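You operate a simulated robot arm through the tools that you are given. There is no shell and no other tool. Be economical: measure what you need, move in short steps, check, and stop when the job is done.

The job below is to be done with a simulated robot arm. You get a single attempt, and the scene is never put back.

TASK
Shake cup seven even at speed 2 under the green lid.
Fine: lid on before the shaker starts; switch it off and turn the dial back to 0.

It is judged by the outcome, as a careful person would: the job done as asked, and still so three seconds after it is handed in. It fails if anything else is knocked over, pushed out of place, dropped, spilled or broken. Lids that push on must go on centred and level and be pressed home; caps that screw on are set level and turned clockwise until they are tight.

THE ROBOT
A 5-joint arm with a two-finger parallel gripper, fixed in place. Base frame: the origin is at the foot of the arm, x ahead of it, y to its left, z up; the work surface is at about z = 0. Readings come in m, degrees, newtons and seconds.
With the tool pointing down near the work surface it reaches from about 0.26 to 0.6 m from the base axis. Its first joint turns from -66.0 to 66.0 degrees. The tool tilts only in the upright plane through the base axis and itself; it spins freely about its own axis. Payload 1.57 kg.
The tool frame sits at the grasp point between the pads (the TCP): z along the fingers, y along the line on which they close. The tips reach 0.03 m beyond it. Largest opening 0.08 m; finger width 0.017, thickness 0.012; the body of the gripper, 0.04 by 0.082 m, starts 0.08 m behind the TCP.
Orientation is that of the tool frame in the base frame, as a unit quaternion [x, y, z, w]. With the fingers straight down and closing along the base's y, the tool's x points along the base's -x, its y along +y and its z along -z.

THE INTERFACE
- The arm moves only by the tool step_arm. Its argument "motion" is a list of rows, each a list of 7 numbers: the shift along the tool's x, y, z in units of 20 mm (1.0 is 20 mm), then the turn, a rotation vector about the tool's x, y, z in units of 6 degrees (1.0 is 6 degrees), then the finger opening in m, from 0 to 0.08. In form: [[x, y, z, wx, wy, wz, hand], ...]. A call has 1 to 20 rows; each row shifts and turns the commanded pose from where the row before left it, along the tool's axes as they then stand. A call with a number of a shift or a turn outside -1 to 1 is refused whole. Each row takes 0.2 s and may step no farther than 0.05 m and 8.6 degrees from the row before; otherwise, or with a gripper value out of range, the whole call is refused. Where a pose cannot be reached the arm comes as near as it can. A force on the tool above 40 N (or 10 N above the force at the start of the call, whichever is more), or a blocked arm, ends the call early, and 0.2 s more pass. The fingers move at their own pace (about 0.153 m/s each) and stop on an object; they squeeze with about 32 N. The grip force told is the motor's: it shows also when the fingers shut on nothing. Time passes only in rows, and 0.2 s behind the last, so rows that do not move let the fingers close. It gives the time, the measured TCP pose, the force on the tool (base axes), the opening and the grip force at its end, in the units of the frame above (readings bear some noise).
- Cameras (640 x 400 px; columns grow to the right, rows downward): "scene" is fixed at [0.0538, 0.4115, 0.5241]; the picture's right is [-0.54, -0.84, 0.00], its down [-0.48, 0.31, -0.82] and it looks along [0.69, -0.44, -0.57] (base axes); focal length 330 px, centre (320, 200). "wrist" rides on the gripper at [-0.032, 0, -0.078] in the tool frame; the picture's right is [0.00, -1.00, 0.00], its down [0.97, 0.00, -0.24] and it looks along [0.24, 0.00, 0.97] (tool axes); focal length 218 px, centre (320, 200). There is no depth. A picture from a camera that has moved, and an enlarged one, comes with that camera's place and axes in the base frame and with its lens.
- grab_frame(camera): a new picture of that camera. No time passes.
- close_up(camera, box): a new picture of the part [left, top, right, bottom] of that camera's present view, enlarged. No time passes.
- finish_job(): hands the job in; it is judged then, once.

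Go step by step. Nothing tells you positions but the pictures and the camera data: compare them with the known pose of the tool, close in by small moves and look again before you grip or let go. The budget is 120 turns and 76 pictures, counting those below and the enlarged ones. Unless the task says otherwise, let go and move clear before handing in, and close with one line.

The tools are called by a JSON object that holds its "fn" and its "kwargs". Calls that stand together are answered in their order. step_arm: Moves the arm, as the interface text tells. Its arguments: {"type":"object","properties":{"motion":{"type":"array"}},"required":["motion"]} The other tools are called the same way: grab_frame (camera) takes a picture; close_up (camera, box) takes an enlarged picture of a part of a camera's view; finish_job () hands the job in.

At the start:

```text
time_s: 0.0
position: [0.341, 0.1285, 0.3428]
orientation: [0.0, 1.0, 0.0, 0.0]
ft_force: [0.4, 0.6, 0.1]
width: 0.08
grasp_force: 0.1
```

scene: 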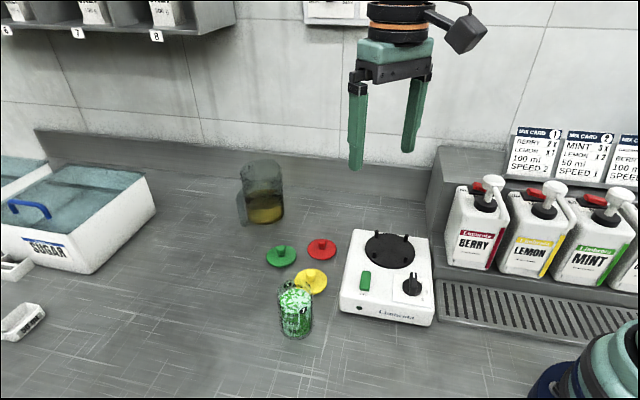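
wrist: 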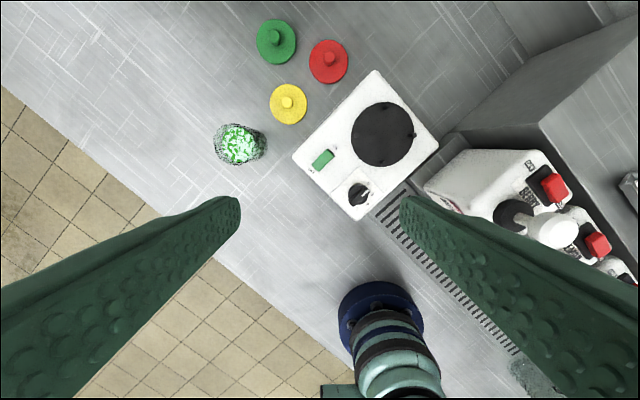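

I see three lids, a speckled cup, a shaker with a switch and dial, and a numbered shelf at the back left. I'll look closer to identify the cup and the controls.

{"fn": "close_up", "kwargs": {"camera": "scene", "box": [230, 220, 450, 350]}}

{"fn": "close_up", "kwargs": {"camera": "wrist", "box": [200, 0, 450, 230]}}

{"fn": "close_up", "kwargs": {"camera": "scene", "box": [500, 110, 640, 200]}}

{"fn": "close_up", "kwargs": {"camera": "scene", "box": [0, 0, 240, 60]}}

```text
2.91 times, centred on (340, 285) of scene
camera zoom: at [0.0538, 0.4115, 0.5241], right [-0.54, -0.84, 0.0], down [-0.48, 0.31, -0.82], along [0.69, -0.44, -0.57], focal length 960 px, centre (262, -47)
```

zoom: 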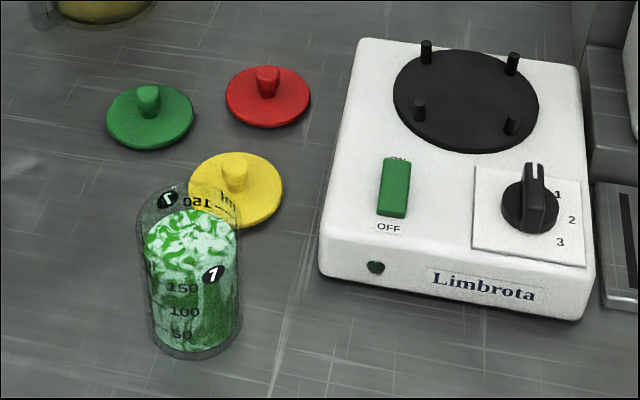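

```text
1.74 times, centred on (325, 115) of wrist
camera zoom: at [0.3731, 0.1274, 0.4187], right [0.0, -1.0, 0.0], down [-0.97, 0.0, 0.24], along [-0.24, 0.0, -0.97], focal length 380 px, centre (311, 348)
```

zoom: 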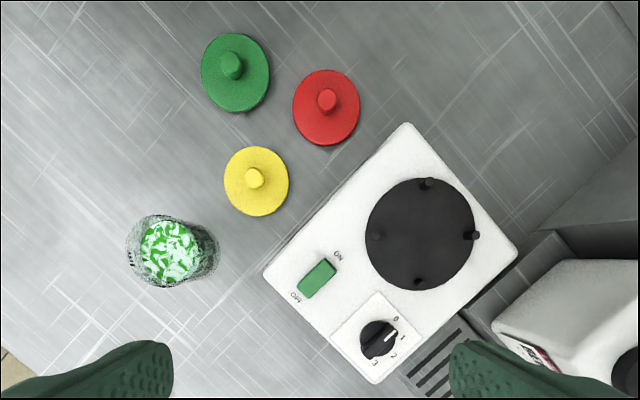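

```text
4.44 times, centred on (570, 155) of scene
camera zoom: at [0.0538, 0.4115, 0.5241], right [-0.54, -0.84, 0.0], down [-0.48, 0.31, -0.82], along [0.69, -0.44, -0.57], focal length 1467 px, centre (-791, 400)
```

zoom: 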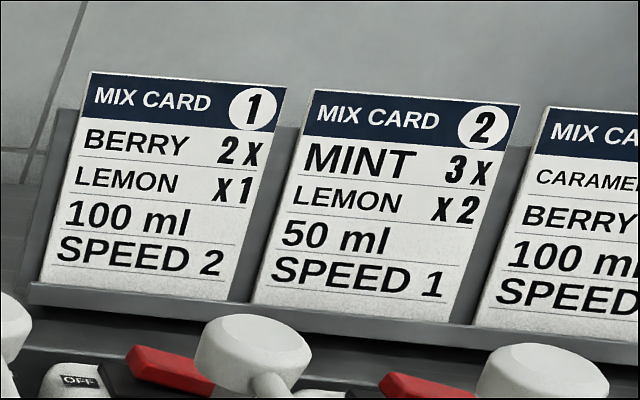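

```text
2.67 times, centred on (120, 30) of scene
camera zoom: at [0.0538, 0.4115, 0.5241], right [-0.54, -0.84, 0.0], down [-0.48, 0.31, -0.82], along [0.69, -0.44, -0.57], focal length 880 px, centre (853, 653)
```

zoom: 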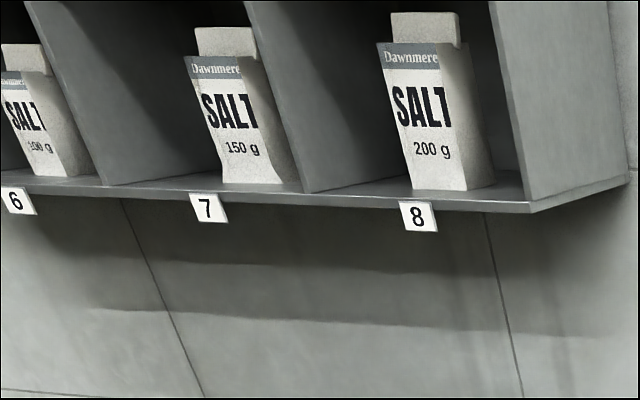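

The speckled cup carries a number disc; I need to confirm whether it is 1 or 7, and look at the other jug too.

{"fn": "close_up", "kwargs": {"camera": "scene", "box": [270, 275, 326, 345]}}

{"fn": "close_up", "kwargs": {"camera": "scene", "box": [340, 225, 440, 330]}}

{"fn": "close_up", "kwargs": {"camera": "scene", "box": [225, 150, 345, 300]}}

```text
5.71 times, centred on (298, 310) of scene
camera zoom: at [0.0538, 0.4115, 0.5241], right [-0.54, -0.84, 0.0], down [-0.48, 0.31, -0.82], along [0.69, -0.44, -0.57], focal length 1887 px, centre (446, -429)
```

zoom: 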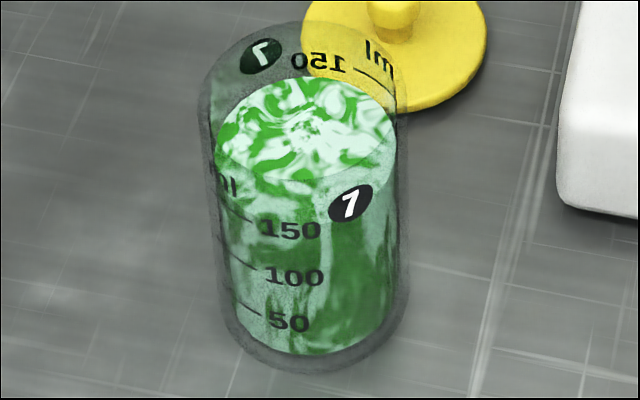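

```text
3.81 times, centred on (390, 278) of scene
camera zoom: at [0.0538, 0.4115, 0.5241], right [-0.54, -0.84, 0.0], down [-0.48, 0.31, -0.82], along [0.69, -0.44, -0.57], focal length 1258 px, centre (53, -95)
```

zoom: 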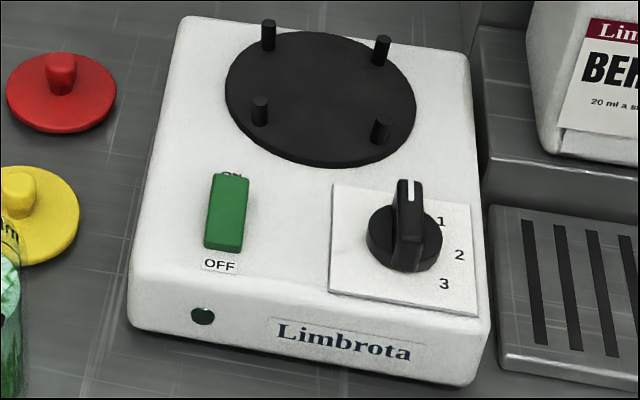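

```text
2.67 times, centred on (285, 225) of scene
camera zoom: at [0.0538, 0.4115, 0.5241], right [-0.54, -0.84, 0.0], down [-0.48, 0.31, -0.82], along [0.69, -0.44, -0.57], focal length 880 px, centre (413, 133)
```

zoom: 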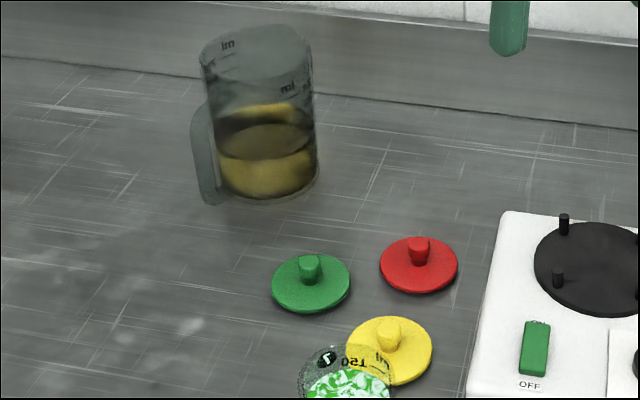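

The only cup is the speckled one, at about (0.373, 0.258). The green lid is at about (0.538, 0.199), the shaker plate at (0.391, 0.026), the switch at (0.351, 0.122) and the dial at (0.297, 0.065). I'll go above the green lid first.

{"fn": "step_arm", "kwargs": {"motion": [[-0.985, 0.3525, 0.8, 0, 0, 0, 0.06], [-0.985, 0.3525, 0.8, 0, 0, 0, 0.06], [-0.985, 0.3525, 0.8, 0, 0, 0, 0.06], [-0.985, 0.3525, 0.8, 0, 0, 0, 0.06], [-0.985, 0.3525, 0.8, 0, 0, 0, 0.06], [-0.985, 0.3525, 0.8, 0, 0, 0, 0.06], [-0.985, 0.3525, 0.8, 0, 0, 0, 0.06], [-0.985, 0.3525, 0.8, 0, 0, 0, 0.06], [-0.985, 0.3525, 0.8, 0, 0, 0, 0.06], [-0.985, 0.3525, 0.8, 0, 0, 0, 0.06], [0, 0, 0, 0, 0, 0, 0.06]]}}

{"fn": "grab_frame", "kwargs": {"camera": "wrist"}}

{"fn": "grab_frame", "kwargs": {"camera": "scene"}}

```text
time_s: 2.4
position: [0.5388, 0.197, 0.1815]
orientation: [0.0, 1.0, 0.0, 0.0]
ft_force: [0.0, -0.2, 0.2]
width: 0.06
grasp_force: 0.1
```

```text
66 pictures are left
camera wrist: at [0.5707, 0.1965, 0.2594], right [0.0, -1.0, 0.0], down [-0.97, 0.0, 0.24], along [-0.24, 0.0, -0.97], focal length 218 px, centre (320, 200)
```

wrist: 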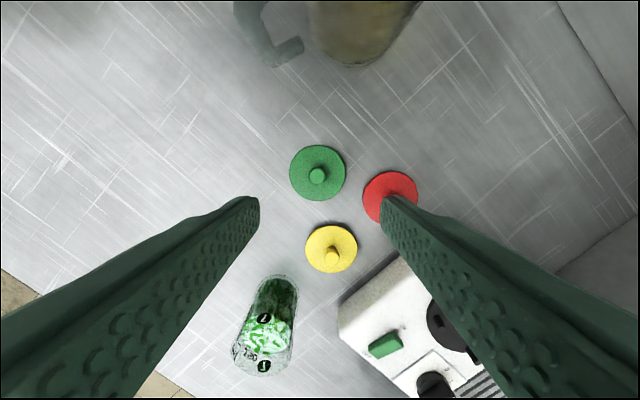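

```text
65 pictures are left
```

scene: 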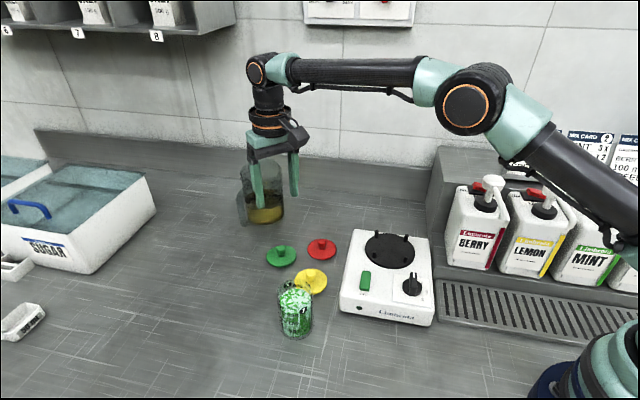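

The lid is at about (0.541, 0.200). I'll read the cup number and then take a sharper look at the knob.

{"fn": "close_up", "kwargs": {"camera": "wrist", "box": [220, 270, 310, 385]}}

{"fn": "close_up", "kwargs": {"camera": "wrist", "box": [270, 130, 370, 230]}}

```text
3.48 times, centred on (265, 328) of wrist
camera zoom: at [0.5707, 0.1965, 0.2594], right [0.0, -1.0, 0.0], down [-0.97, 0.0, 0.24], along [-0.24, 0.0, -0.97], focal length 759 px, centre (511, -244)
```

zoom: 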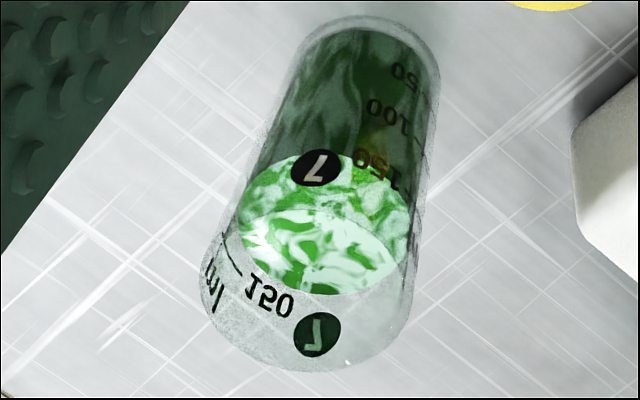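

```text
4.00 times, centred on (320, 180) of wrist
camera zoom: at [0.5707, 0.1965, 0.2594], right [0.0, -1.0, 0.0], down [-0.97, 0.0, 0.24], along [-0.24, 0.0, -0.97], focal length 873 px, centre (320, 280)
```

zoom: 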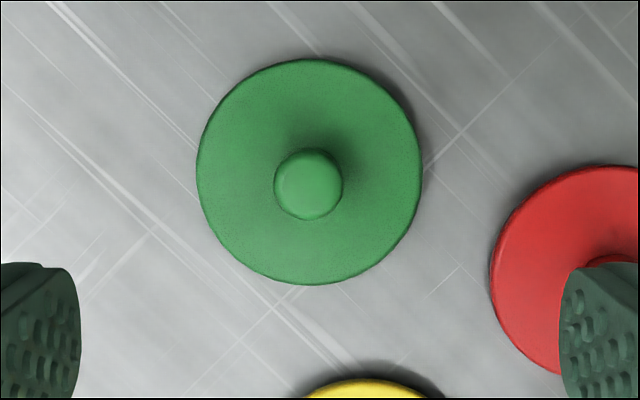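

The disc reads 7 (seen upside down), so this is cup seven. Now I descend over the green lid's knob.

{"fn": "step_arm", "kwargs": {"motion": [[-0.09, 0.17, 0.9, 0, 0, 0, 0.045], [0, 0, 0.9, 0, 0, 0, 0.045], [0, 0, 0.9, 0, 0, 0, 0.045], [0, 0, 0.9, 0, 0, 0, 0.045], [0, 0, 0.9, 0, 0, 0, 0.045], [0, 0, 0.9, 0, 0, 0, 0.045], [0, 0, 0, 0, 0, 0, 0.045]]}}

{"fn": "grab_frame", "kwargs": {"camera": "wrist"}}

{"fn": "close_up", "kwargs": {"camera": "scene", "box": [230, 150, 350, 300]}}

```text
time_s: 4.0
position: [0.5419, 0.1998, 0.0728]
orientation: [0.0, 1.0, 0.0, 0.001]
ft_force: [0.3, 0.0, -0.2]
width: 0.0448
grasp_force: 0.1
```

```text
62 pictures are left
camera wrist: at [0.5734, 0.1999, 0.15], right [0.0, -1.0, 0.0], down [-0.97, 0.0, 0.24], along [-0.24, 0.0, -0.97], focal length 218 px, centre (320, 200)
```

wrist: 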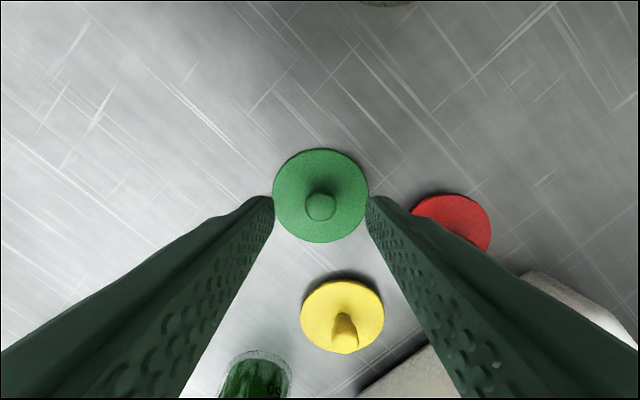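

```text
2.67 times, centred on (290, 225) of scene
camera zoom: at [0.0538, 0.4115, 0.5241], right [-0.54, -0.84, 0.0], down [-0.48, 0.31, -0.82], along [0.69, -0.44, -0.57], focal length 880 px, centre (400, 133)
```

zoom: 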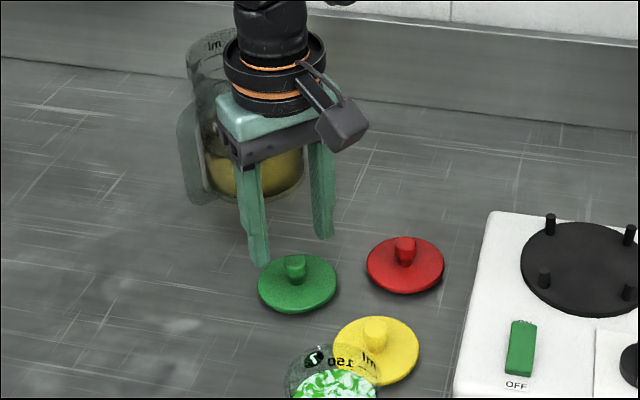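

Aligned in y and within 1 mm in x. I'll lower to about z = 0.045 and close on the knob.

{"fn": "step_arm", "kwargs": {"motion": [[0.04, 0, 0.7, 0, 0, 0, 0.045], [0, 0, 0.65, 0, 0, 0, 0.045], [0, 0, 0, 0, 0, 0, 0.045], [0, 0, 0, 0, 0, 0, 0.0], [0, 0, 0, 0, 0, 0, 0.0], [0, 0, 0, 0, 0, 0, 0.0]]}}

{"fn": "close_up", "kwargs": {"camera": "wrist", "box": [240, 130, 400, 260]}}

{"fn": "close_up", "kwargs": {"camera": "scene", "box": [240, 200, 330, 290]}}

```text
time_s: 5.4
position: [0.5393, 0.201, 0.0462]
orientation: [0.0, 1.0, -0.001, -0.001]
ft_force: [-0.6, 1.3, -0.8]
width: 0.0159
grasp_force: 32.1
```

```text
3.08 times, centred on (320, 195) of wrist
camera zoom: at [0.5714, 0.2008, 0.1231], right [0.0, -1.0, 0.0], down [-0.97, 0.0, 0.24], along [-0.24, 0.0, -0.97], focal length 672 px, centre (320, 215)
```

zoom: 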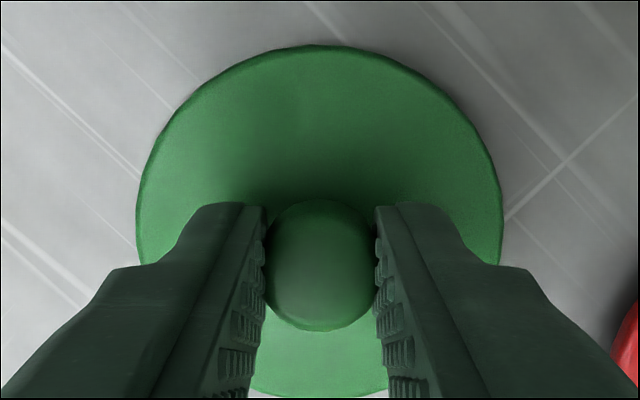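

```text
4.44 times, centred on (285, 245) of scene
camera zoom: at [0.0538, 0.4115, 0.5241], right [-0.54, -0.84, 0.0], down [-0.48, 0.31, -0.82], along [0.69, -0.44, -0.57], focal length 1467 px, centre (476, 0)
```

zoom: 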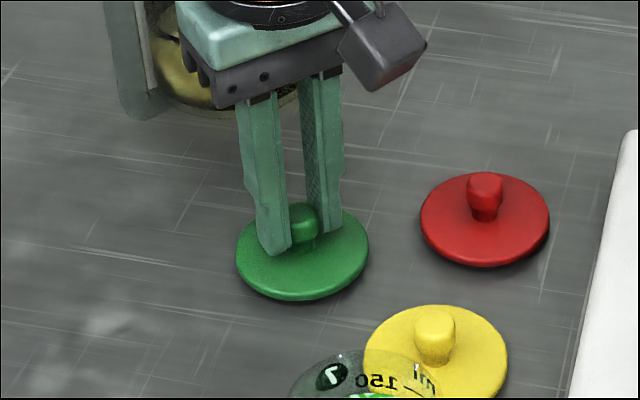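

The knob is gripped, with the lid centre about 2 mm ahead (+x) of the TCP. I'll lift it straight up and carry it above the cup.

{"fn": "step_arm", "kwargs": {"motion": [[0, 0, -0.5, 0, 0, 0, 0], [0, 0, -0.9, 0, 0, 0, 0], [0, 0, -0.9, 0, 0, 0, 0], [0, 0, -0.95, 0, 0, 0, 0], [0, 0, -0.95, 0, 0, 0, 0], [0, 0, -0.95, 0, 0, 0, 0], [0, 0, -0.95, 0, 0, 0, 0], [0, 0, -0.95, 0, 0, 0, 0], [0, 0, -0.95, 0, 0, 0, 0], [0.84, 0.285, 0, 0, 0, 0, 0], [0.84, 0.285, 0, 0, 0, 0, 0], [0.84, 0.285, 0, 0, 0, 0, 0], [0.84, 0.285, 0, 0, 0, 0, 0], [0.84, 0.285, 0, 0, 0, 0, 0], [0.84, 0.285, 0, 0, 0, 0, 0], [0.84, 0.285, 0, 0, 0, 0, 0], [0.84, 0.285, 0, 0, 0, 0, 0], [0.84, 0.285, 0, 0, 0, 0, 0], [0.84, 0.285, 0, 0, 0, 0, 0]]}}

{"fn": "grab_frame", "kwargs": {"camera": "wrist"}}

{"fn": "grab_frame", "kwargs": {"camera": "scene"}}

```text
time_s: 9.4
position: [0.3705, 0.2575, 0.2058]
orientation: [0.0, 1.0, 0.0, -0.001]
ft_force: [-0.3, 0.4, 0.0]
width: 0.0156
grasp_force: 31.5
```

```text
58 pictures are left
camera wrist: at [0.403, 0.2572, 0.2826], right [0.0, -1.0, 0.0], down [-0.97, 0.0, 0.24], along [-0.24, 0.0, -0.97], focal length 218 px, centre (320, 200)
```

wrist: 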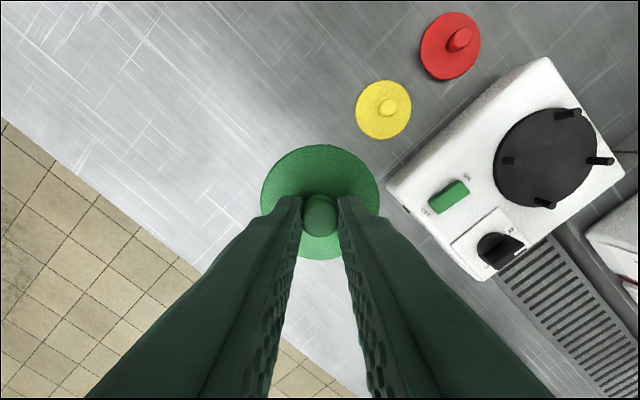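

```text
57 pictures are left
```

scene: 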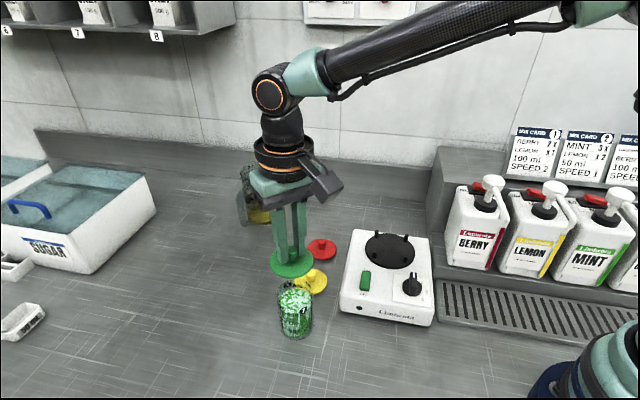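

The lid hides the cup from the wrist camera, so I'll shift aside toward -y to measure the cup's centre precisely.

{"fn": "step_arm", "kwargs": {"motion": [[0.2, -0.9, 0, 0, 0, 0, 0], [0.2, -0.9, 0, 0, 0, 0, 0], [0.2, -0.9, 0, 0, 0, 0, 0], [0.2, -0.9, 0, 0, 0, 0, 0], [0.2, -0.9, 0, 0, 0, 0, 0], [0, 0, 0, 0, 0, 0, 0]]}}

{"fn": "close_up", "kwargs": {"camera": "wrist", "box": [130, 90, 290, 230]}}

{"fn": "close_up", "kwargs": {"camera": "scene", "box": [260, 265, 340, 345]}}

```text
time_s: 10.8
position: [0.3519, 0.1673, 0.2084]
orientation: [0.0, 1.0, 0.0, 0.0]
ft_force: [0.4, 0.3, -0.5]
width: 0.0157
grasp_force: 31.0
```

```text
2.86 times, centred on (210, 160) of wrist
camera zoom: at [0.3835, 0.1679, 0.2846], right [0.0, -1.0, 0.0], down [-0.97, 0.0, 0.24], along [-0.24, 0.0, -0.97], focal length 624 px, centre (634, 314)
```

zoom: 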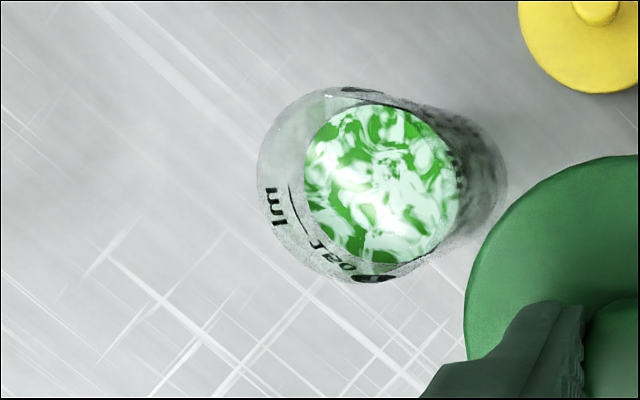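

```text
5.00 times, centred on (300, 305) of scene
camera zoom: at [0.0538, 0.4115, 0.5241], right [-0.54, -0.84, 0.0], down [-0.48, 0.31, -0.82], along [0.69, -0.44, -0.57], focal length 1651 px, centre (420, -325)
```

zoom: 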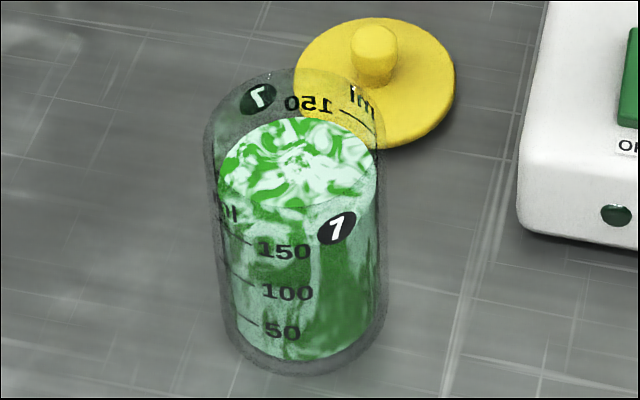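

Estimates of the cup centre differ by about 4 mm in y. I'll put the cup straight ahead of the camera to settle it.

{"fn": "step_arm", "kwargs": {"motion": [[0.5, 0.9, 0, 0, 0, 0, 0], [0.5, 0.9, 0, 0, 0, 0, 0], [0.5, 0.9, 0, 0, 0, 0, 0], [0.5, 0.9, 0, 0, 0, 0, 0], [0.5, 0.75, 0, 0, 0, 0, 0], [0, 0, 0, 0, 0, 0, 0]]}}

{"fn": "close_up", "kwargs": {"camera": "wrist", "box": [240, 30, 400, 150]}}

```text
time_s: 12.2
position: [0.3024, 0.2555, 0.2062]
orientation: [-0.001, 1.0, 0.0, 0.0]
ft_force: [-0.2, 0.6, -0.8]
width: 0.0154
grasp_force: 30.9
```

```text
3.33 times, centred on (320, 90) of wrist
camera zoom: at [0.3339, 0.2546, 0.2831], right [0.0, -1.0, 0.0], down [-0.97, 0.0, 0.24], along [-0.24, 0.0, -0.97], focal length 728 px, centre (320, 567)
```

zoom: 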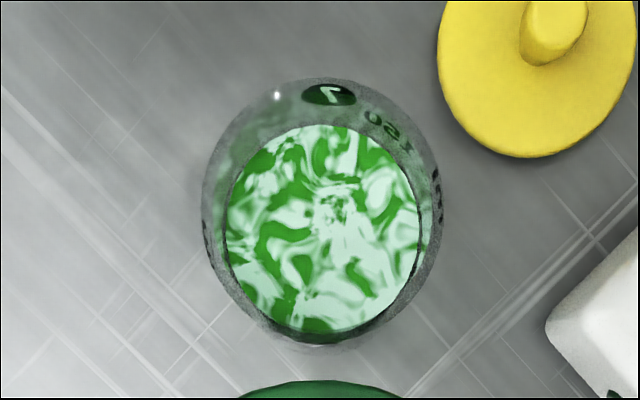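

Cup centre is at about (0.375, 0.254), with the rim near z = 0.092. I'll centre the lid over it and come down to just above the rim.

{"fn": "step_arm", "kwargs": {"motion": [[-0.9, -0.03, 0, 0, 0, 0, 0], [-0.9, 0, 0, 0, 0, 0, 0], [-0.9, 0, 0, 0, 0, 0, 0], [-0.865, 0, 0, 0, 0, 0, 0], [0, 0, 0.8, 0, 0, 0, 0], [0, 0, 0.8, 0, 0, 0, 0], [0, 0, 0.8, 0, 0, 0, 0], [0, 0, 0, 0, 0, 0, 0]]}}

{"fn": "close_up", "kwargs": {"camera": "scene", "box": [250, 235, 350, 345]}}

{"fn": "grab_frame", "kwargs": {"camera": "wrist"}}

```text
time_s: 14.0
position: [0.3741, 0.2565, 0.1566]
orientation: [0.0, 1.0, 0.0, 0.0]
ft_force: [0.1, -0.2, -0.6]
width: 0.016
grasp_force: 32.0
```

```text
3.64 times, centred on (300, 290) of scene
camera zoom: at [0.0538, 0.4115, 0.5241], right [-0.54, -0.84, 0.0], down [-0.48, 0.31, -0.82], along [0.69, -0.44, -0.57], focal length 1200 px, centre (393, -127)
```

zoom: 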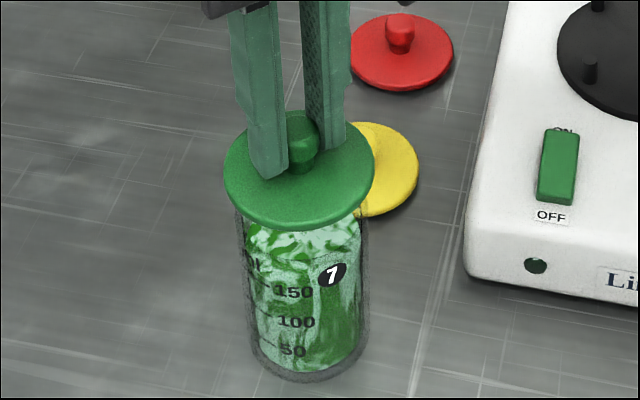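

```text
52 pictures are left
camera wrist: at [0.4056, 0.2542, 0.2344], right [0.0, -1.0, 0.0], down [-0.97, 0.0, 0.24], along [-0.24, 0.0, -0.97], focal length 218 px, centre (320, 200)
```

wrist: 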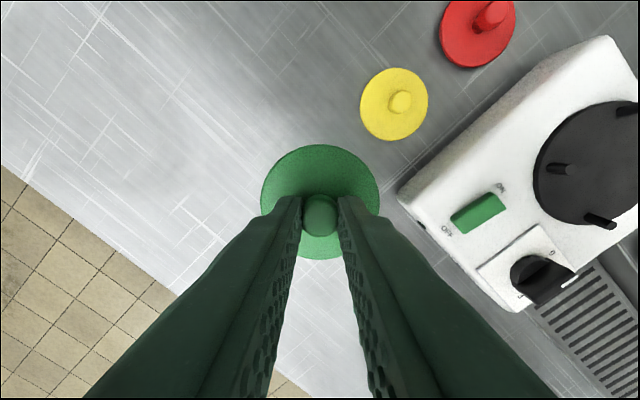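

Lid and cup line up in the scene view too. Lowering gently toward contact.

{"fn": "step_arm", "kwargs": {"motion": [[0.02, 0, 0.2, 0, 0, 0, 0], [0, 0, 0.2, 0, 0, 0, 0], [0, 0, 0.2, 0, 0, 0, 0], [0, 0, 0.15, 0, 0, 0, 0], [0, 0, 0.1, 0, 0, 0, 0], [0, 0, 0.1, 0, 0, 0, 0]]}}

{"fn": "close_up", "kwargs": {"camera": "scene", "box": [250, 235, 350, 345]}}

```text
time_s: 15.4
position: [0.3723, 0.2549, 0.1395]
orientation: [0.0, 1.0, 0.0, 0.0]
ft_force: [-0.2, 0.0, 0.0]
width: 0.016
grasp_force: 31.5
```

```text
3.64 times, centred on (300, 290) of scene
camera zoom: at [0.0538, 0.4115, 0.5241], right [-0.54, -0.84, 0.0], down [-0.48, 0.31, -0.82], along [0.69, -0.44, -0.57], focal length 1200 px, centre (393, -127)
```

zoom: 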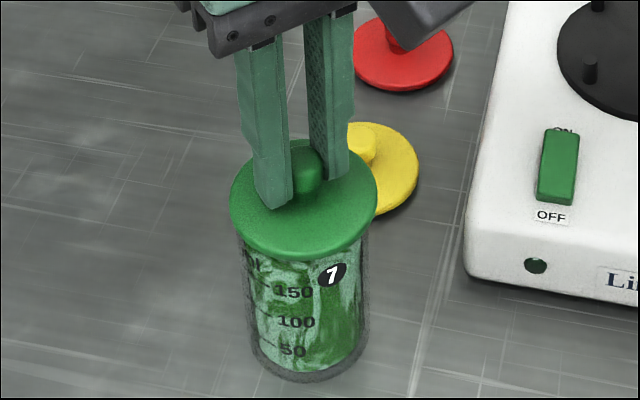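

No contact force yet; the lid is at the rim. I'll continue in 2 mm steps.

{"fn": "step_arm", "kwargs": {"motion": [[0, 0, 0.1, 0, 0, 0, 0], [0, 0, 0.1, 0, 0, 0, 0], [0, 0, 0.05, 0, 0, 0, 0], [0, 0, 0.05, 0, 0, 0, 0], [0, 0, 0, 0, 0, 0, 0]]}}

{"fn": "close_up", "kwargs": {"camera": "scene", "box": [250, 235, 350, 345]}}

```text
time_s: 16.6
position: [0.3708, 0.2542, 0.1345]
orientation: [0.0, 1.0, 0.0, 0.0]
ft_force: [0.1, -0.4, 0.2]
width: 0.0159
grasp_force: 31.1
```

```text
3.64 times, centred on (300, 290) of scene
camera zoom: at [0.0538, 0.4115, 0.5241], right [-0.54, -0.84, 0.0], down [-0.48, 0.31, -0.82], along [0.69, -0.44, -0.57], focal length 1200 px, centre (393, -127)
```

zoom: 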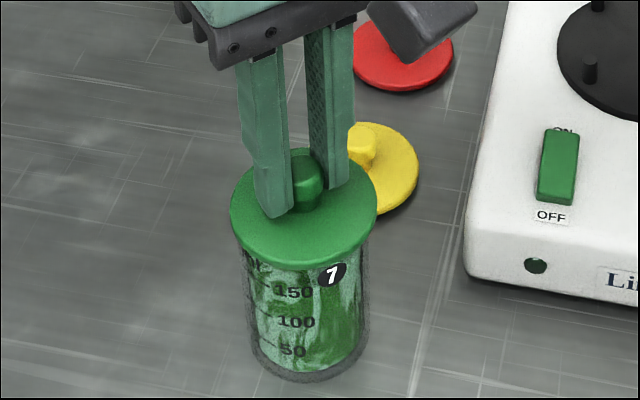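

Still no force. Continuing down in small steps.

{"fn": "step_arm", "kwargs": {"motion": [[0, 0, 0.1, 0, 0, 0, 0], [0, 0, 0.05, 0, 0, 0, 0], [0, 0, 0.05, 0, 0, 0, 0], [0, 0, 0, 0, 0, 0, 0]]}}

{"fn": "close_up", "kwargs": {"camera": "scene", "box": [250, 235, 350, 345]}}

{"fn": "close_up", "kwargs": {"camera": "wrist", "box": [240, 130, 400, 270]}}

```text
time_s: 17.6
position: [0.3724, 0.2545, 0.1304]
orientation: [0.0, 1.0, 0.001, 0.001]
ft_force: [-2.9, -4.7, 17.6]
width: 0.0159
grasp_force: 31.6
```

```text
3.64 times, centred on (300, 290) of scene
camera zoom: at [0.0538, 0.4115, 0.5242], right [-0.54, -0.84, 0.0], down [-0.48, 0.31, -0.82], along [0.69, -0.44, -0.57], focal length 1200 px, centre (393, -127)
```

zoom: 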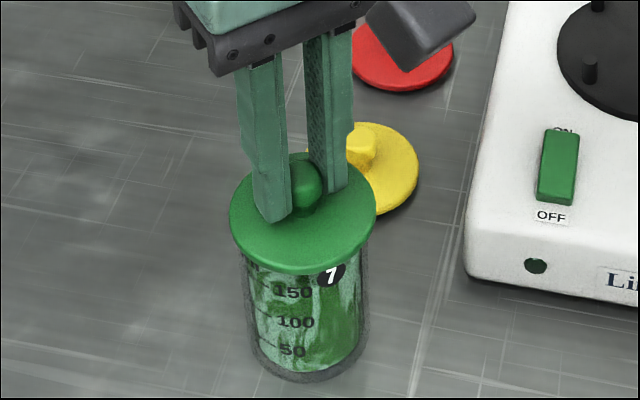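

```text
2.86 times, centred on (320, 200) of wrist
camera zoom: at [0.4042, 0.2545, 0.2078], right [0.0, -1.0, 0.0], down [-0.97, 0.0, 0.24], along [-0.24, 0.0, -0.97], focal length 624 px, centre (320, 200)
```

zoom: 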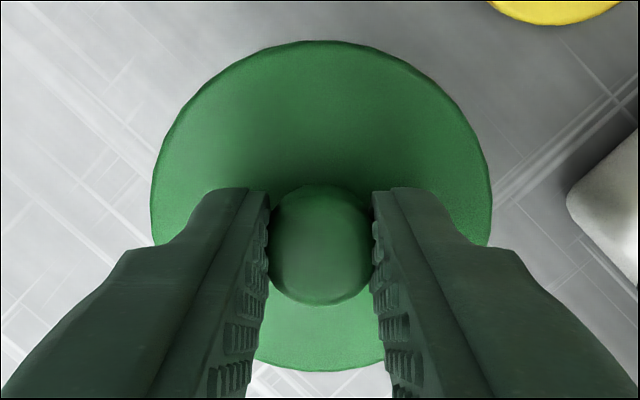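

Contact at 17.6 N with a small sideways push toward -x, -y, hinting at under 1 mm offset. I'll ease that way and press.

{"fn": "step_arm", "kwargs": {"motion": [[0.03, -0.04, -0.05, 0, 0, 0, 0], [0, 0, 0, 0, 0, 0, 0], [0, 0, 0.05, 0, 0, 0, 0], [0, 0, 0, 0, 0, 0, 0]]}}

```text
time_s: 18.6
position: [0.3723, 0.2551, 0.13]
orientation: [0.0, 1.0, 0.001, 0.001]
ft_force: [-1.6, 3.1, 19.8]
width: 0.016
grasp_force: 31.6
```

The y push flipped sign, so the centre is between. Slight correction, then press on.

{"fn": "step_arm", "kwargs": {"motion": [[0.02, 0.015, 0, 0, 0, 0, 0], [0, 0, 0.05, 0, 0, 0, 0], [0, 0, 0.05, 0, 0, 0, 0], [0, 0, 0, 0, 0, 0, 0]]}}

{"fn": "close_up", "kwargs": {"camera": "scene", "box": [250, 235, 350, 345]}}

```text
time_s: 19.6
position: [0.3722, 0.2539, 0.1292]
orientation: [0.0, 1.0, 0.0, 0.003]
ft_force: [0.5, -0.3, 27.4]
width: 0.0163
grasp_force: 31.7
```

```text
3.64 times, centred on (300, 290) of scene
camera zoom: at [0.0537, 0.4114, 0.5242], right [-0.54, -0.84, 0.0], down [-0.48, 0.31, -0.82], along [0.69, -0.44, -0.57], focal length 1200 px, centre (393, -127)
```

zoom: 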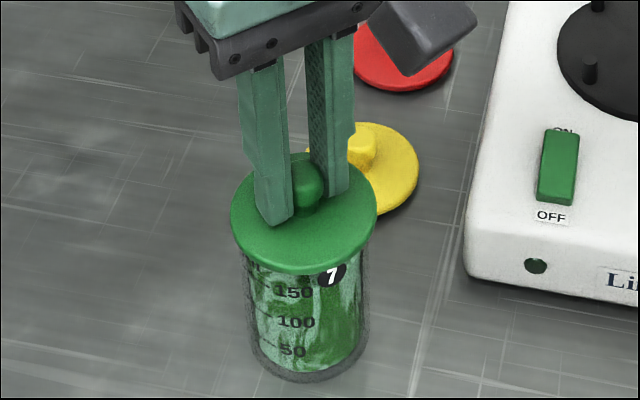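

Side forces vanished and it pushes back at 27 N. I'll press harder, up to the limit, to seat it home.

{"fn": "step_arm", "kwargs": {"motion": [[0, 0, 0.05, 0, 0, 0, 0], [0, 0, 0.05, 0, 0, 0, 0], [0, 0, 0.05, 0, 0, 0, 0], [0, 0, 0.05, 0, 0, 0, 0], [0, 0, 0.05, 0, 0, 0, 0]]}}

{"fn": "close_up", "kwargs": {"camera": "scene", "box": [250, 235, 350, 345]}}

```text
time_s: 20.8
position: [0.3717, 0.2556, 0.124]
orientation: [0.0, 1.0, 0.0, 0.003]
ft_force: [-2.3, -3.0, 34.7]
width: 0.0162
grasp_force: 31.8
```

```text
3.64 times, centred on (300, 290) of scene
camera zoom: at [0.0537, 0.4114, 0.5242], right [-0.54, -0.84, 0.0], down [-0.48, 0.31, -0.82], along [0.69, -0.44, -0.57], focal length 1200 px, centre (393, -127)
```

zoom: 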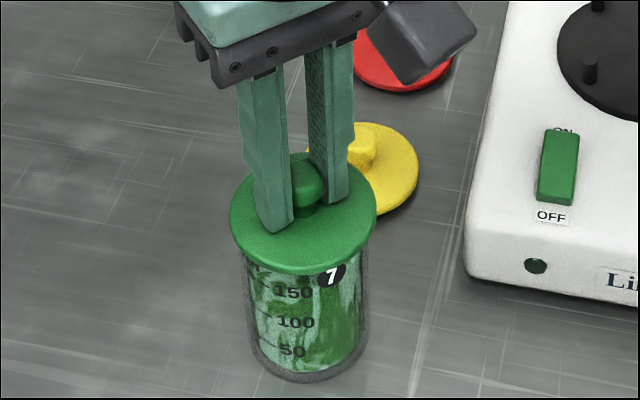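

The fingers have slid down the knob toward the lid disc. I'll press further with the tips on the disc.

{"fn": "step_arm", "kwargs": {"motion": [[0, 0, 0.05, 0, 0, 0, 0], [0, 0, 0.05, 0, 0, 0, 0], [0, 0, 0.05, 0, 0, 0, 0], [0, 0, 0.05, 0, 0, 0, 0], [0, 0, 0.05, 0, 0, 0, 0]]}}

{"fn": "close_up", "kwargs": {"camera": "scene", "box": [250, 235, 350, 345]}}

```text
time_s: 21.3
position: [0.3723, 0.2549, 0.1237]
orientation: [0.0, 1.0, 0.002, 0.002]
ft_force: [-1.2, -0.6, 3.9]
width: 0.0162
grasp_force: 32.1
stopped in row 2: the force on the tool passed its limit (the readings are from after the stop); the commanded pose is now the measured one
```

```text
3.64 times, centred on (300, 290) of scene
camera zoom: at [0.0538, 0.4115, 0.5241], right [-0.54, -0.84, 0.0], down [-0.48, 0.31, -0.82], along [0.69, -0.44, -0.57], focal length 1200 px, centre (393, -127)
```

zoom: 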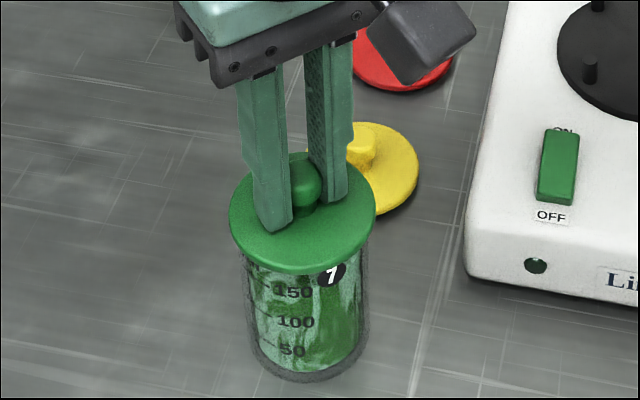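

It resisted above 40 N. I'll release, rise and inspect whether the lid sits flush on the rim.

{"fn": "step_arm", "kwargs": {"motion": [[0, 0, 0, 0, 0, 0, 0.05], [0, 0, 0, 0, 0, 0, 0.05], [0, 0, -0.6, 0, 0, 0, 0.05], [0, 0, -0.9, 0, 0, 0, 0.05], [0, 0, -0.9, 0, 0, 0, 0.05], [0.5, 0, -0.9, 0, 0, 0, 0.05], [0.9, 0, -0.5, 0, 0, 0, 0.05], [0.9, 0, 0, 0, 0, 0, 0.05], [0.9, 0, 0, 0, 0, 0, 0.05], [0, 0, 0, 0, 0, 0, 0.05]]}}

{"fn": "close_up", "kwargs": {"camera": "scene", "box": [265, 265, 330, 345]}}

{"fn": "close_up", "kwargs": {"camera": "wrist", "box": [230, 30, 410, 180]}}

```text
time_s: 23.5
position: [0.3075, 0.2548, 0.1999]
orientation: [-0.001, 1.0, 0.002, 0.002]
ft_force: [-0.2, 0.2, 0.8]
width: 0.0501
grasp_force: 0.0
```

```text
5.00 times, centred on (298, 305) of scene
camera zoom: at [0.0538, 0.4115, 0.5241], right [-0.54, -0.84, 0.0], down [-0.48, 0.31, -0.82], along [0.69, -0.44, -0.57], focal length 1651 px, centre (432, -325)
```

zoom: 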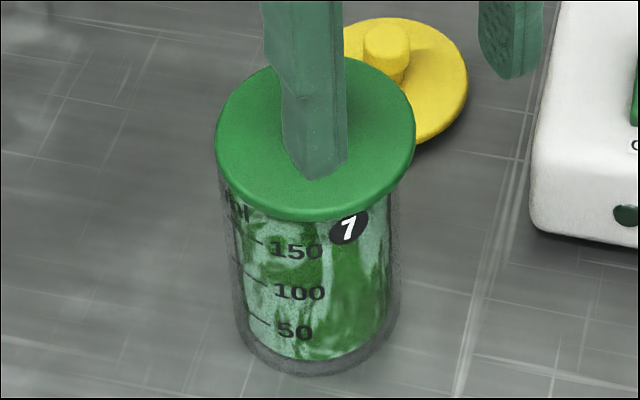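

```text
2.67 times, centred on (320, 105) of wrist
camera zoom: at [0.3394, 0.2535, 0.2769], right [0.0, -1.0, 0.0], down [-0.97, 0.0, 0.24], along [-0.24, 0.0, -0.97], focal length 582 px, centre (320, 453)
```

zoom: 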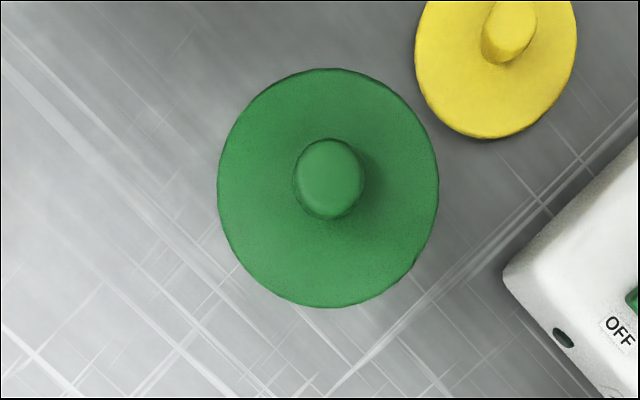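

The lid may be a couple of millimetres off to one side. I'll zoom in on how its edge sits relative to the cup wall.

{"fn": "close_up", "kwargs": {"camera": "scene", "box": [300, 180, 308, 190]}}

{"fn": "close_up", "kwargs": {"camera": "scene", "box": [280, 285, 325, 315]}}

{"fn": "close_up", "kwargs": {"camera": "scene", "box": [272, 275, 322, 345]}}

```text
16.00 times, centred on (304, 185) of scene
camera zoom: at [0.0538, 0.4115, 0.5241], right [-0.54, -0.84, 0.0], down [-0.48, 0.31, -0.82], along [0.69, -0.44, -0.57], focal length 5282 px, centre (576, 440)
```

zoom: 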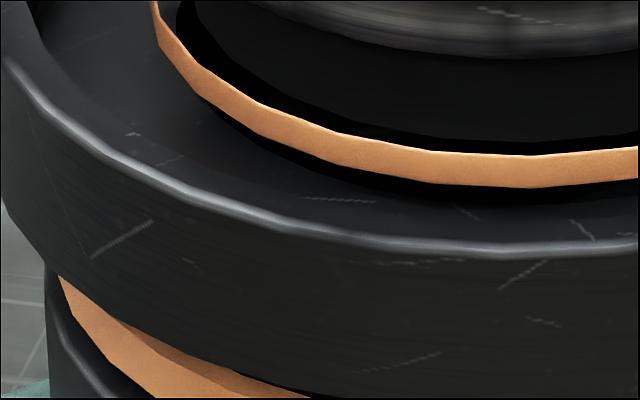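

```text
13.33 times, centred on (302, 300) of scene
camera zoom: at [0.0538, 0.4115, 0.5241], right [-0.54, -0.84, 0.0], down [-0.48, 0.31, -0.82], along [0.69, -0.44, -0.57], focal length 4402 px, centre (553, -1133)
```

zoom: 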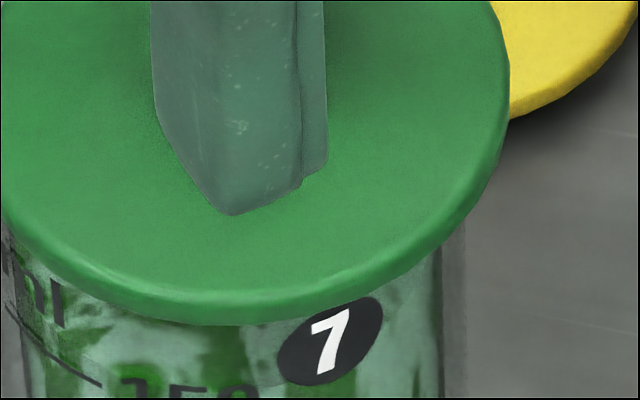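

```text
5.71 times, centred on (297, 310) of scene
camera zoom: at [0.0538, 0.4115, 0.5241], right [-0.54, -0.84, 0.0], down [-0.48, 0.31, -0.82], along [0.69, -0.44, -0.57], focal length 1887 px, centre (451, -429)
```

zoom: 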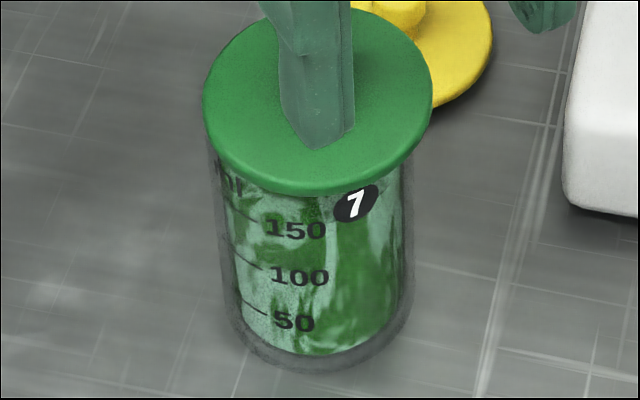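

The lid's top is about one disc thickness above where the rim was, it is level, and it is centred within about 1 mm, so I judge it seated. Next I open wide and come over the cup to grip its body below the lid.

{"fn": "step_arm", "kwargs": {"motion": [[-0.85, 0, 0, 0, 0, 0, 0.08], [-0.85, 0, 0, 0, 0, 0, 0.08], [-0.85, 0, 0, 0, 0, 0, 0.08], [-0.825, 0, 0, 0, 0, 0, 0.08], [0, 0, 0.75, 0, 0, 0, 0.08], [0, 0, 0.75, 0, 0, 0, 0.08], [0, 0, 0.5, 0, 0, 0, 0.08], [0, 0, 0, 0, 0, 0, 0.08]]}}

{"fn": "grab_frame", "kwargs": {"camera": "wrist"}}

```text
time_s: 25.3
position: [0.3751, 0.2548, 0.1606]
orientation: [0.0, 1.0, 0.001, 0.002]
ft_force: [0.1, 0.7, 0.2]
width: 0.0801
grasp_force: 0.0
```

```text
39 pictures are left
camera wrist: at [0.4074, 0.2539, 0.237], right [0.0, -1.0, 0.0], down [-0.97, 0.0, 0.24], along [-0.24, 0.0, -0.97], focal length 218 px, centre (320, 200)
```

wrist: 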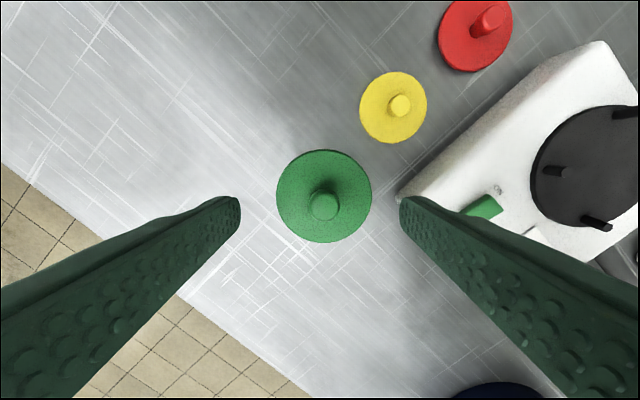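

The lid centre is within 2–3 mm of the hand's axis. I'll correct and descend to about z = 0.065, then close on the cup.

{"fn": "step_arm", "kwargs": {"motion": [[0.07, -0.1, 0.8, 0, 0, 0, 0.08], [0, 0, 0.8, 0, 0, 0, 0.08], [0, 0, 0.8, 0, 0, 0, 0.08], [0, 0, 0.8, 0, 0, 0, 0.08], [0, 0, 0.8, 0, 0, 0, 0.08], [0, 0, 0.78, 0, 0, 0, 0.08], [0, 0, 0, 0, 0, 0, 0.08], [0, 0, 0, 0, 0, 0, 0.055], [0, 0, 0, 0, 0, 0, 0.04], [0, 0, 0, 0, 0, 0, 0.04]]}}

{"fn": "close_up", "kwargs": {"camera": "scene", "box": [240, 230, 360, 350]}}

```text
time_s: 27.5
position: [0.3737, 0.2514, 0.0643]
orientation: [0.0, 1.0, 0.001, 0.002]
ft_force: [0.4, 0.5, 1.1]
width: 0.0631
grasp_force: 32.1
```

```text
3.33 times, centred on (300, 290) of scene
camera zoom: at [0.0538, 0.4115, 0.5241], right [-0.54, -0.84, 0.0], down [-0.48, 0.31, -0.82], along [0.69, -0.44, -0.57], focal length 1100 px, centre (387, -100)
```

zoom: 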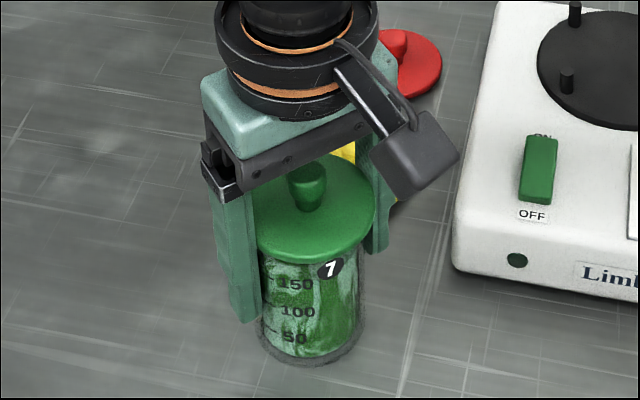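

The fingers measure 0.063 m, which is the wider lid edge rather than the cup wall, so lifting like this would pull on the lid. I'll open, rise, turn the hand to the radial direction and tilt it about 48°, so the fingers can hold the cup body below the lid.

{"fn": "step_arm", "kwargs": {"motion": [[0, 0, 0, 0, 0, 0, 0.08], [0, 0, 0, 0, 0, 0, 0.08], [0, 0, -0.8, 0, 0, 0, 0.08], [0, 0, -0.9, 0, 0, 0, 0.08], [0, 0, -0.9, 0, 0, 0, 0.08], [0, 0, -0.9, 0, 0, 0, 0.08], [0, 0, -0.9, 0, 0, 0, 0.08], [0, 0, -0.9, 0, 0, 0, 0.08], [0, 0, 0, 0, 0, -0.95, 0.08], [0, 0, 0, 0, 0, -0.95, 0.08], [0, 0, 0, 0, 0, -0.95, 0.08], [0, 0, 0, 0, 0, -0.95, 0.08], [0, 0, 0, 0, 0, -0.95, 0.08], [0, 0, 0, 0, 0, -0.95, 0.08], [0, 0, 0, 0, 0, 0, 0.08]]}}

```text
time_s: 30.7
position: [0.3744, 0.2521, 0.1705]
orientation: [-0.294, 0.956, 0.001, 0.001]
ft_force: [-0.2, -0.2, 0.7]
width: 0.0801
grasp_force: 0.0
```

Spin is right. Now tilt the tool outward by 48°.

{"fn": "step_arm", "kwargs": {"motion": [[0, 0, 0, 0, -1, 0, 0.08], [0, 0, 0, 0, -1, 0, 0.08], [0, 0, 0, 0, -1, 0, 0.08], [0, 0, 0, 0, -1, 0, 0.08], [0, 0, 0, 0, -1, 0, 0.08], [0, 0, 0, 0, -1, 0, 0.08], [0, 0, 0, 0, -1, 0, 0.08], [0, 0, 0, 0, -1, 0, 0.08], [0, 0, 0, 0, 0, 0, 0.08]]}}

{"fn": "grab_frame", "kwargs": {"camera": "wrist"}}

{"fn": "grab_frame", "kwargs": {"camera": "scene"}}

```text
time_s: 32.7
position: [0.3734, 0.254, 0.17]
orientation: [-0.268, 0.873, 0.119, 0.39]
ft_force: [-0.1, 0.6, -0.6]
width: 0.0799
grasp_force: 0.0
```

```text
37 pictures are left
camera wrist: at [0.3435, 0.2317, 0.2454], right [0.56, -0.83, 0.0], down [-0.68, -0.46, -0.57], along [0.47, 0.32, -0.82], focal length 218 px, centre (320, 200)
```

wrist: 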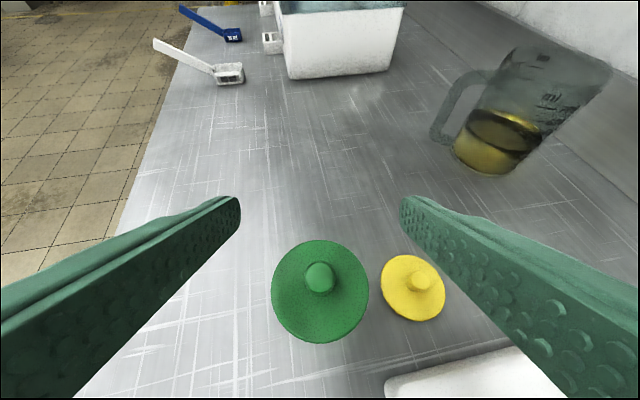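

```text
36 pictures are left
```

scene: 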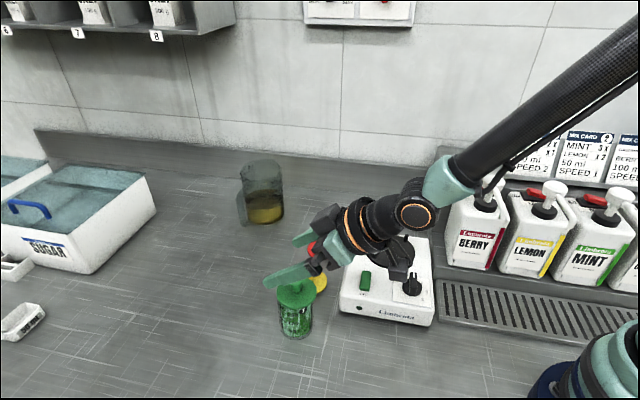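

The lid is centred between the fingers. I'll descend vertically in the tilted pose, most of the way, and check.

{"fn": "step_arm", "kwargs": {"motion": [[0.607, 0, 0.446, 0, 0, 0, 0.08], [0.557, 0, 0.502, 0, 0, 0, 0.08], [0.557, 0, 0.502, 0, 0, 0, 0.08], [0.557, 0, 0.502, 0, 0, 0, 0.08], [0.557, 0, 0.502, 0, 0, 0, 0.08], [0.557, 0, 0.502, 0, 0, 0, 0.08], [0, 0, 0, 0, 0, 0, 0.08]]}}

{"fn": "close_up", "kwargs": {"camera": "scene", "box": [240, 210, 440, 350]}}

{"fn": "grab_frame", "kwargs": {"camera": "wrist"}}

```text
time_s: 34.3
position: [0.3735, 0.2527, 0.0801]
orientation: [-0.268, 0.872, 0.12, 0.391]
ft_force: [-0.2, -0.5, -0.5]
width: 0.0799
grasp_force: 0.1
```

```text
2.86 times, centred on (340, 280) of scene
camera zoom: at [0.0538, 0.4115, 0.5241], right [-0.54, -0.84, 0.0], down [-0.48, 0.31, -0.82], along [0.69, -0.44, -0.57], focal length 943 px, centre (263, -29)
```

zoom: 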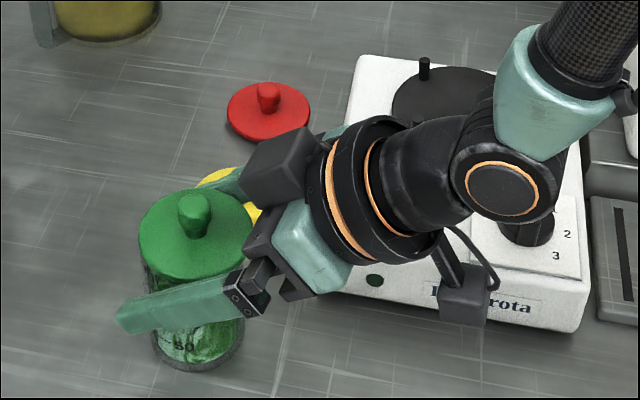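

```text
34 pictures are left
camera wrist: at [0.3427, 0.2318, 0.1551], right [0.56, -0.83, 0.0], down [-0.68, -0.46, -0.56], along [0.47, 0.32, -0.83], focal length 218 px, centre (320, 200)
```

wrist: 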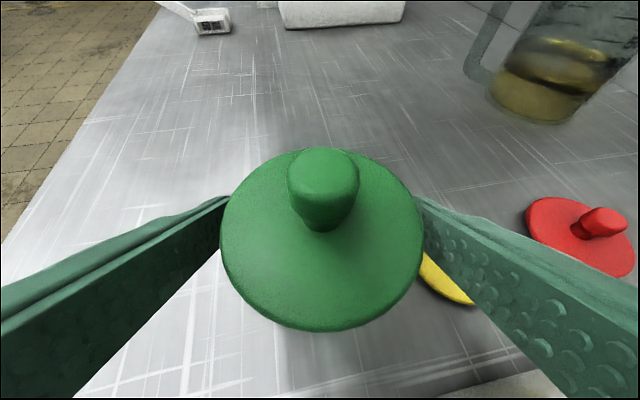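

Clearances look good and the lid is centred. Descend the last 30 mm and close on the cup body.

{"fn": "step_arm", "kwargs": {"motion": [[0.557, 0, 0.502, 0, 0, 0, 0.08], [0.557, 0, 0.502, 0, 0, 0, 0.08], [0, 0, 0, 0, 0, 0, 0.08], [0, 0, 0, 0, 0, 0, 0.06], [0, 0, 0, 0, 0, 0, 0.04], [0, 0, 0, 0, 0, 0, 0.04]]}}

{"fn": "close_up", "kwargs": {"camera": "scene", "box": [250, 240, 370, 350]}}

```text
time_s: 35.7
position: [0.3721, 0.2524, 0.0511]
orientation: [-0.267, 0.873, 0.119, 0.391]
ft_force: [1.2, -0.3, -0.3]
width: 0.0566
grasp_force: 31.8
```

```text
3.64 times, centred on (310, 295) of scene
camera zoom: at [0.0538, 0.4115, 0.5241], right [-0.54, -0.84, 0.0], down [-0.48, 0.31, -0.82], along [0.69, -0.44, -0.57], focal length 1200 px, centre (356, -146)
```

zoom: 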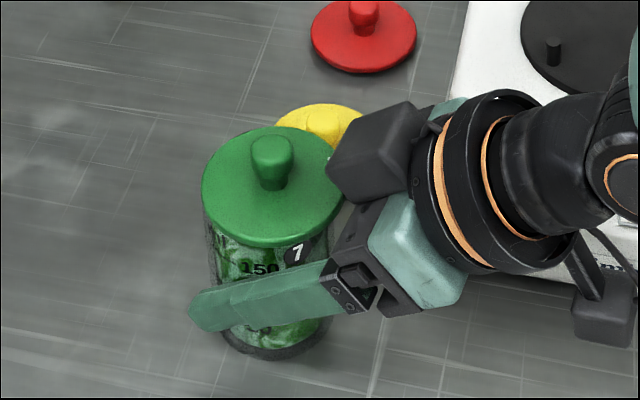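

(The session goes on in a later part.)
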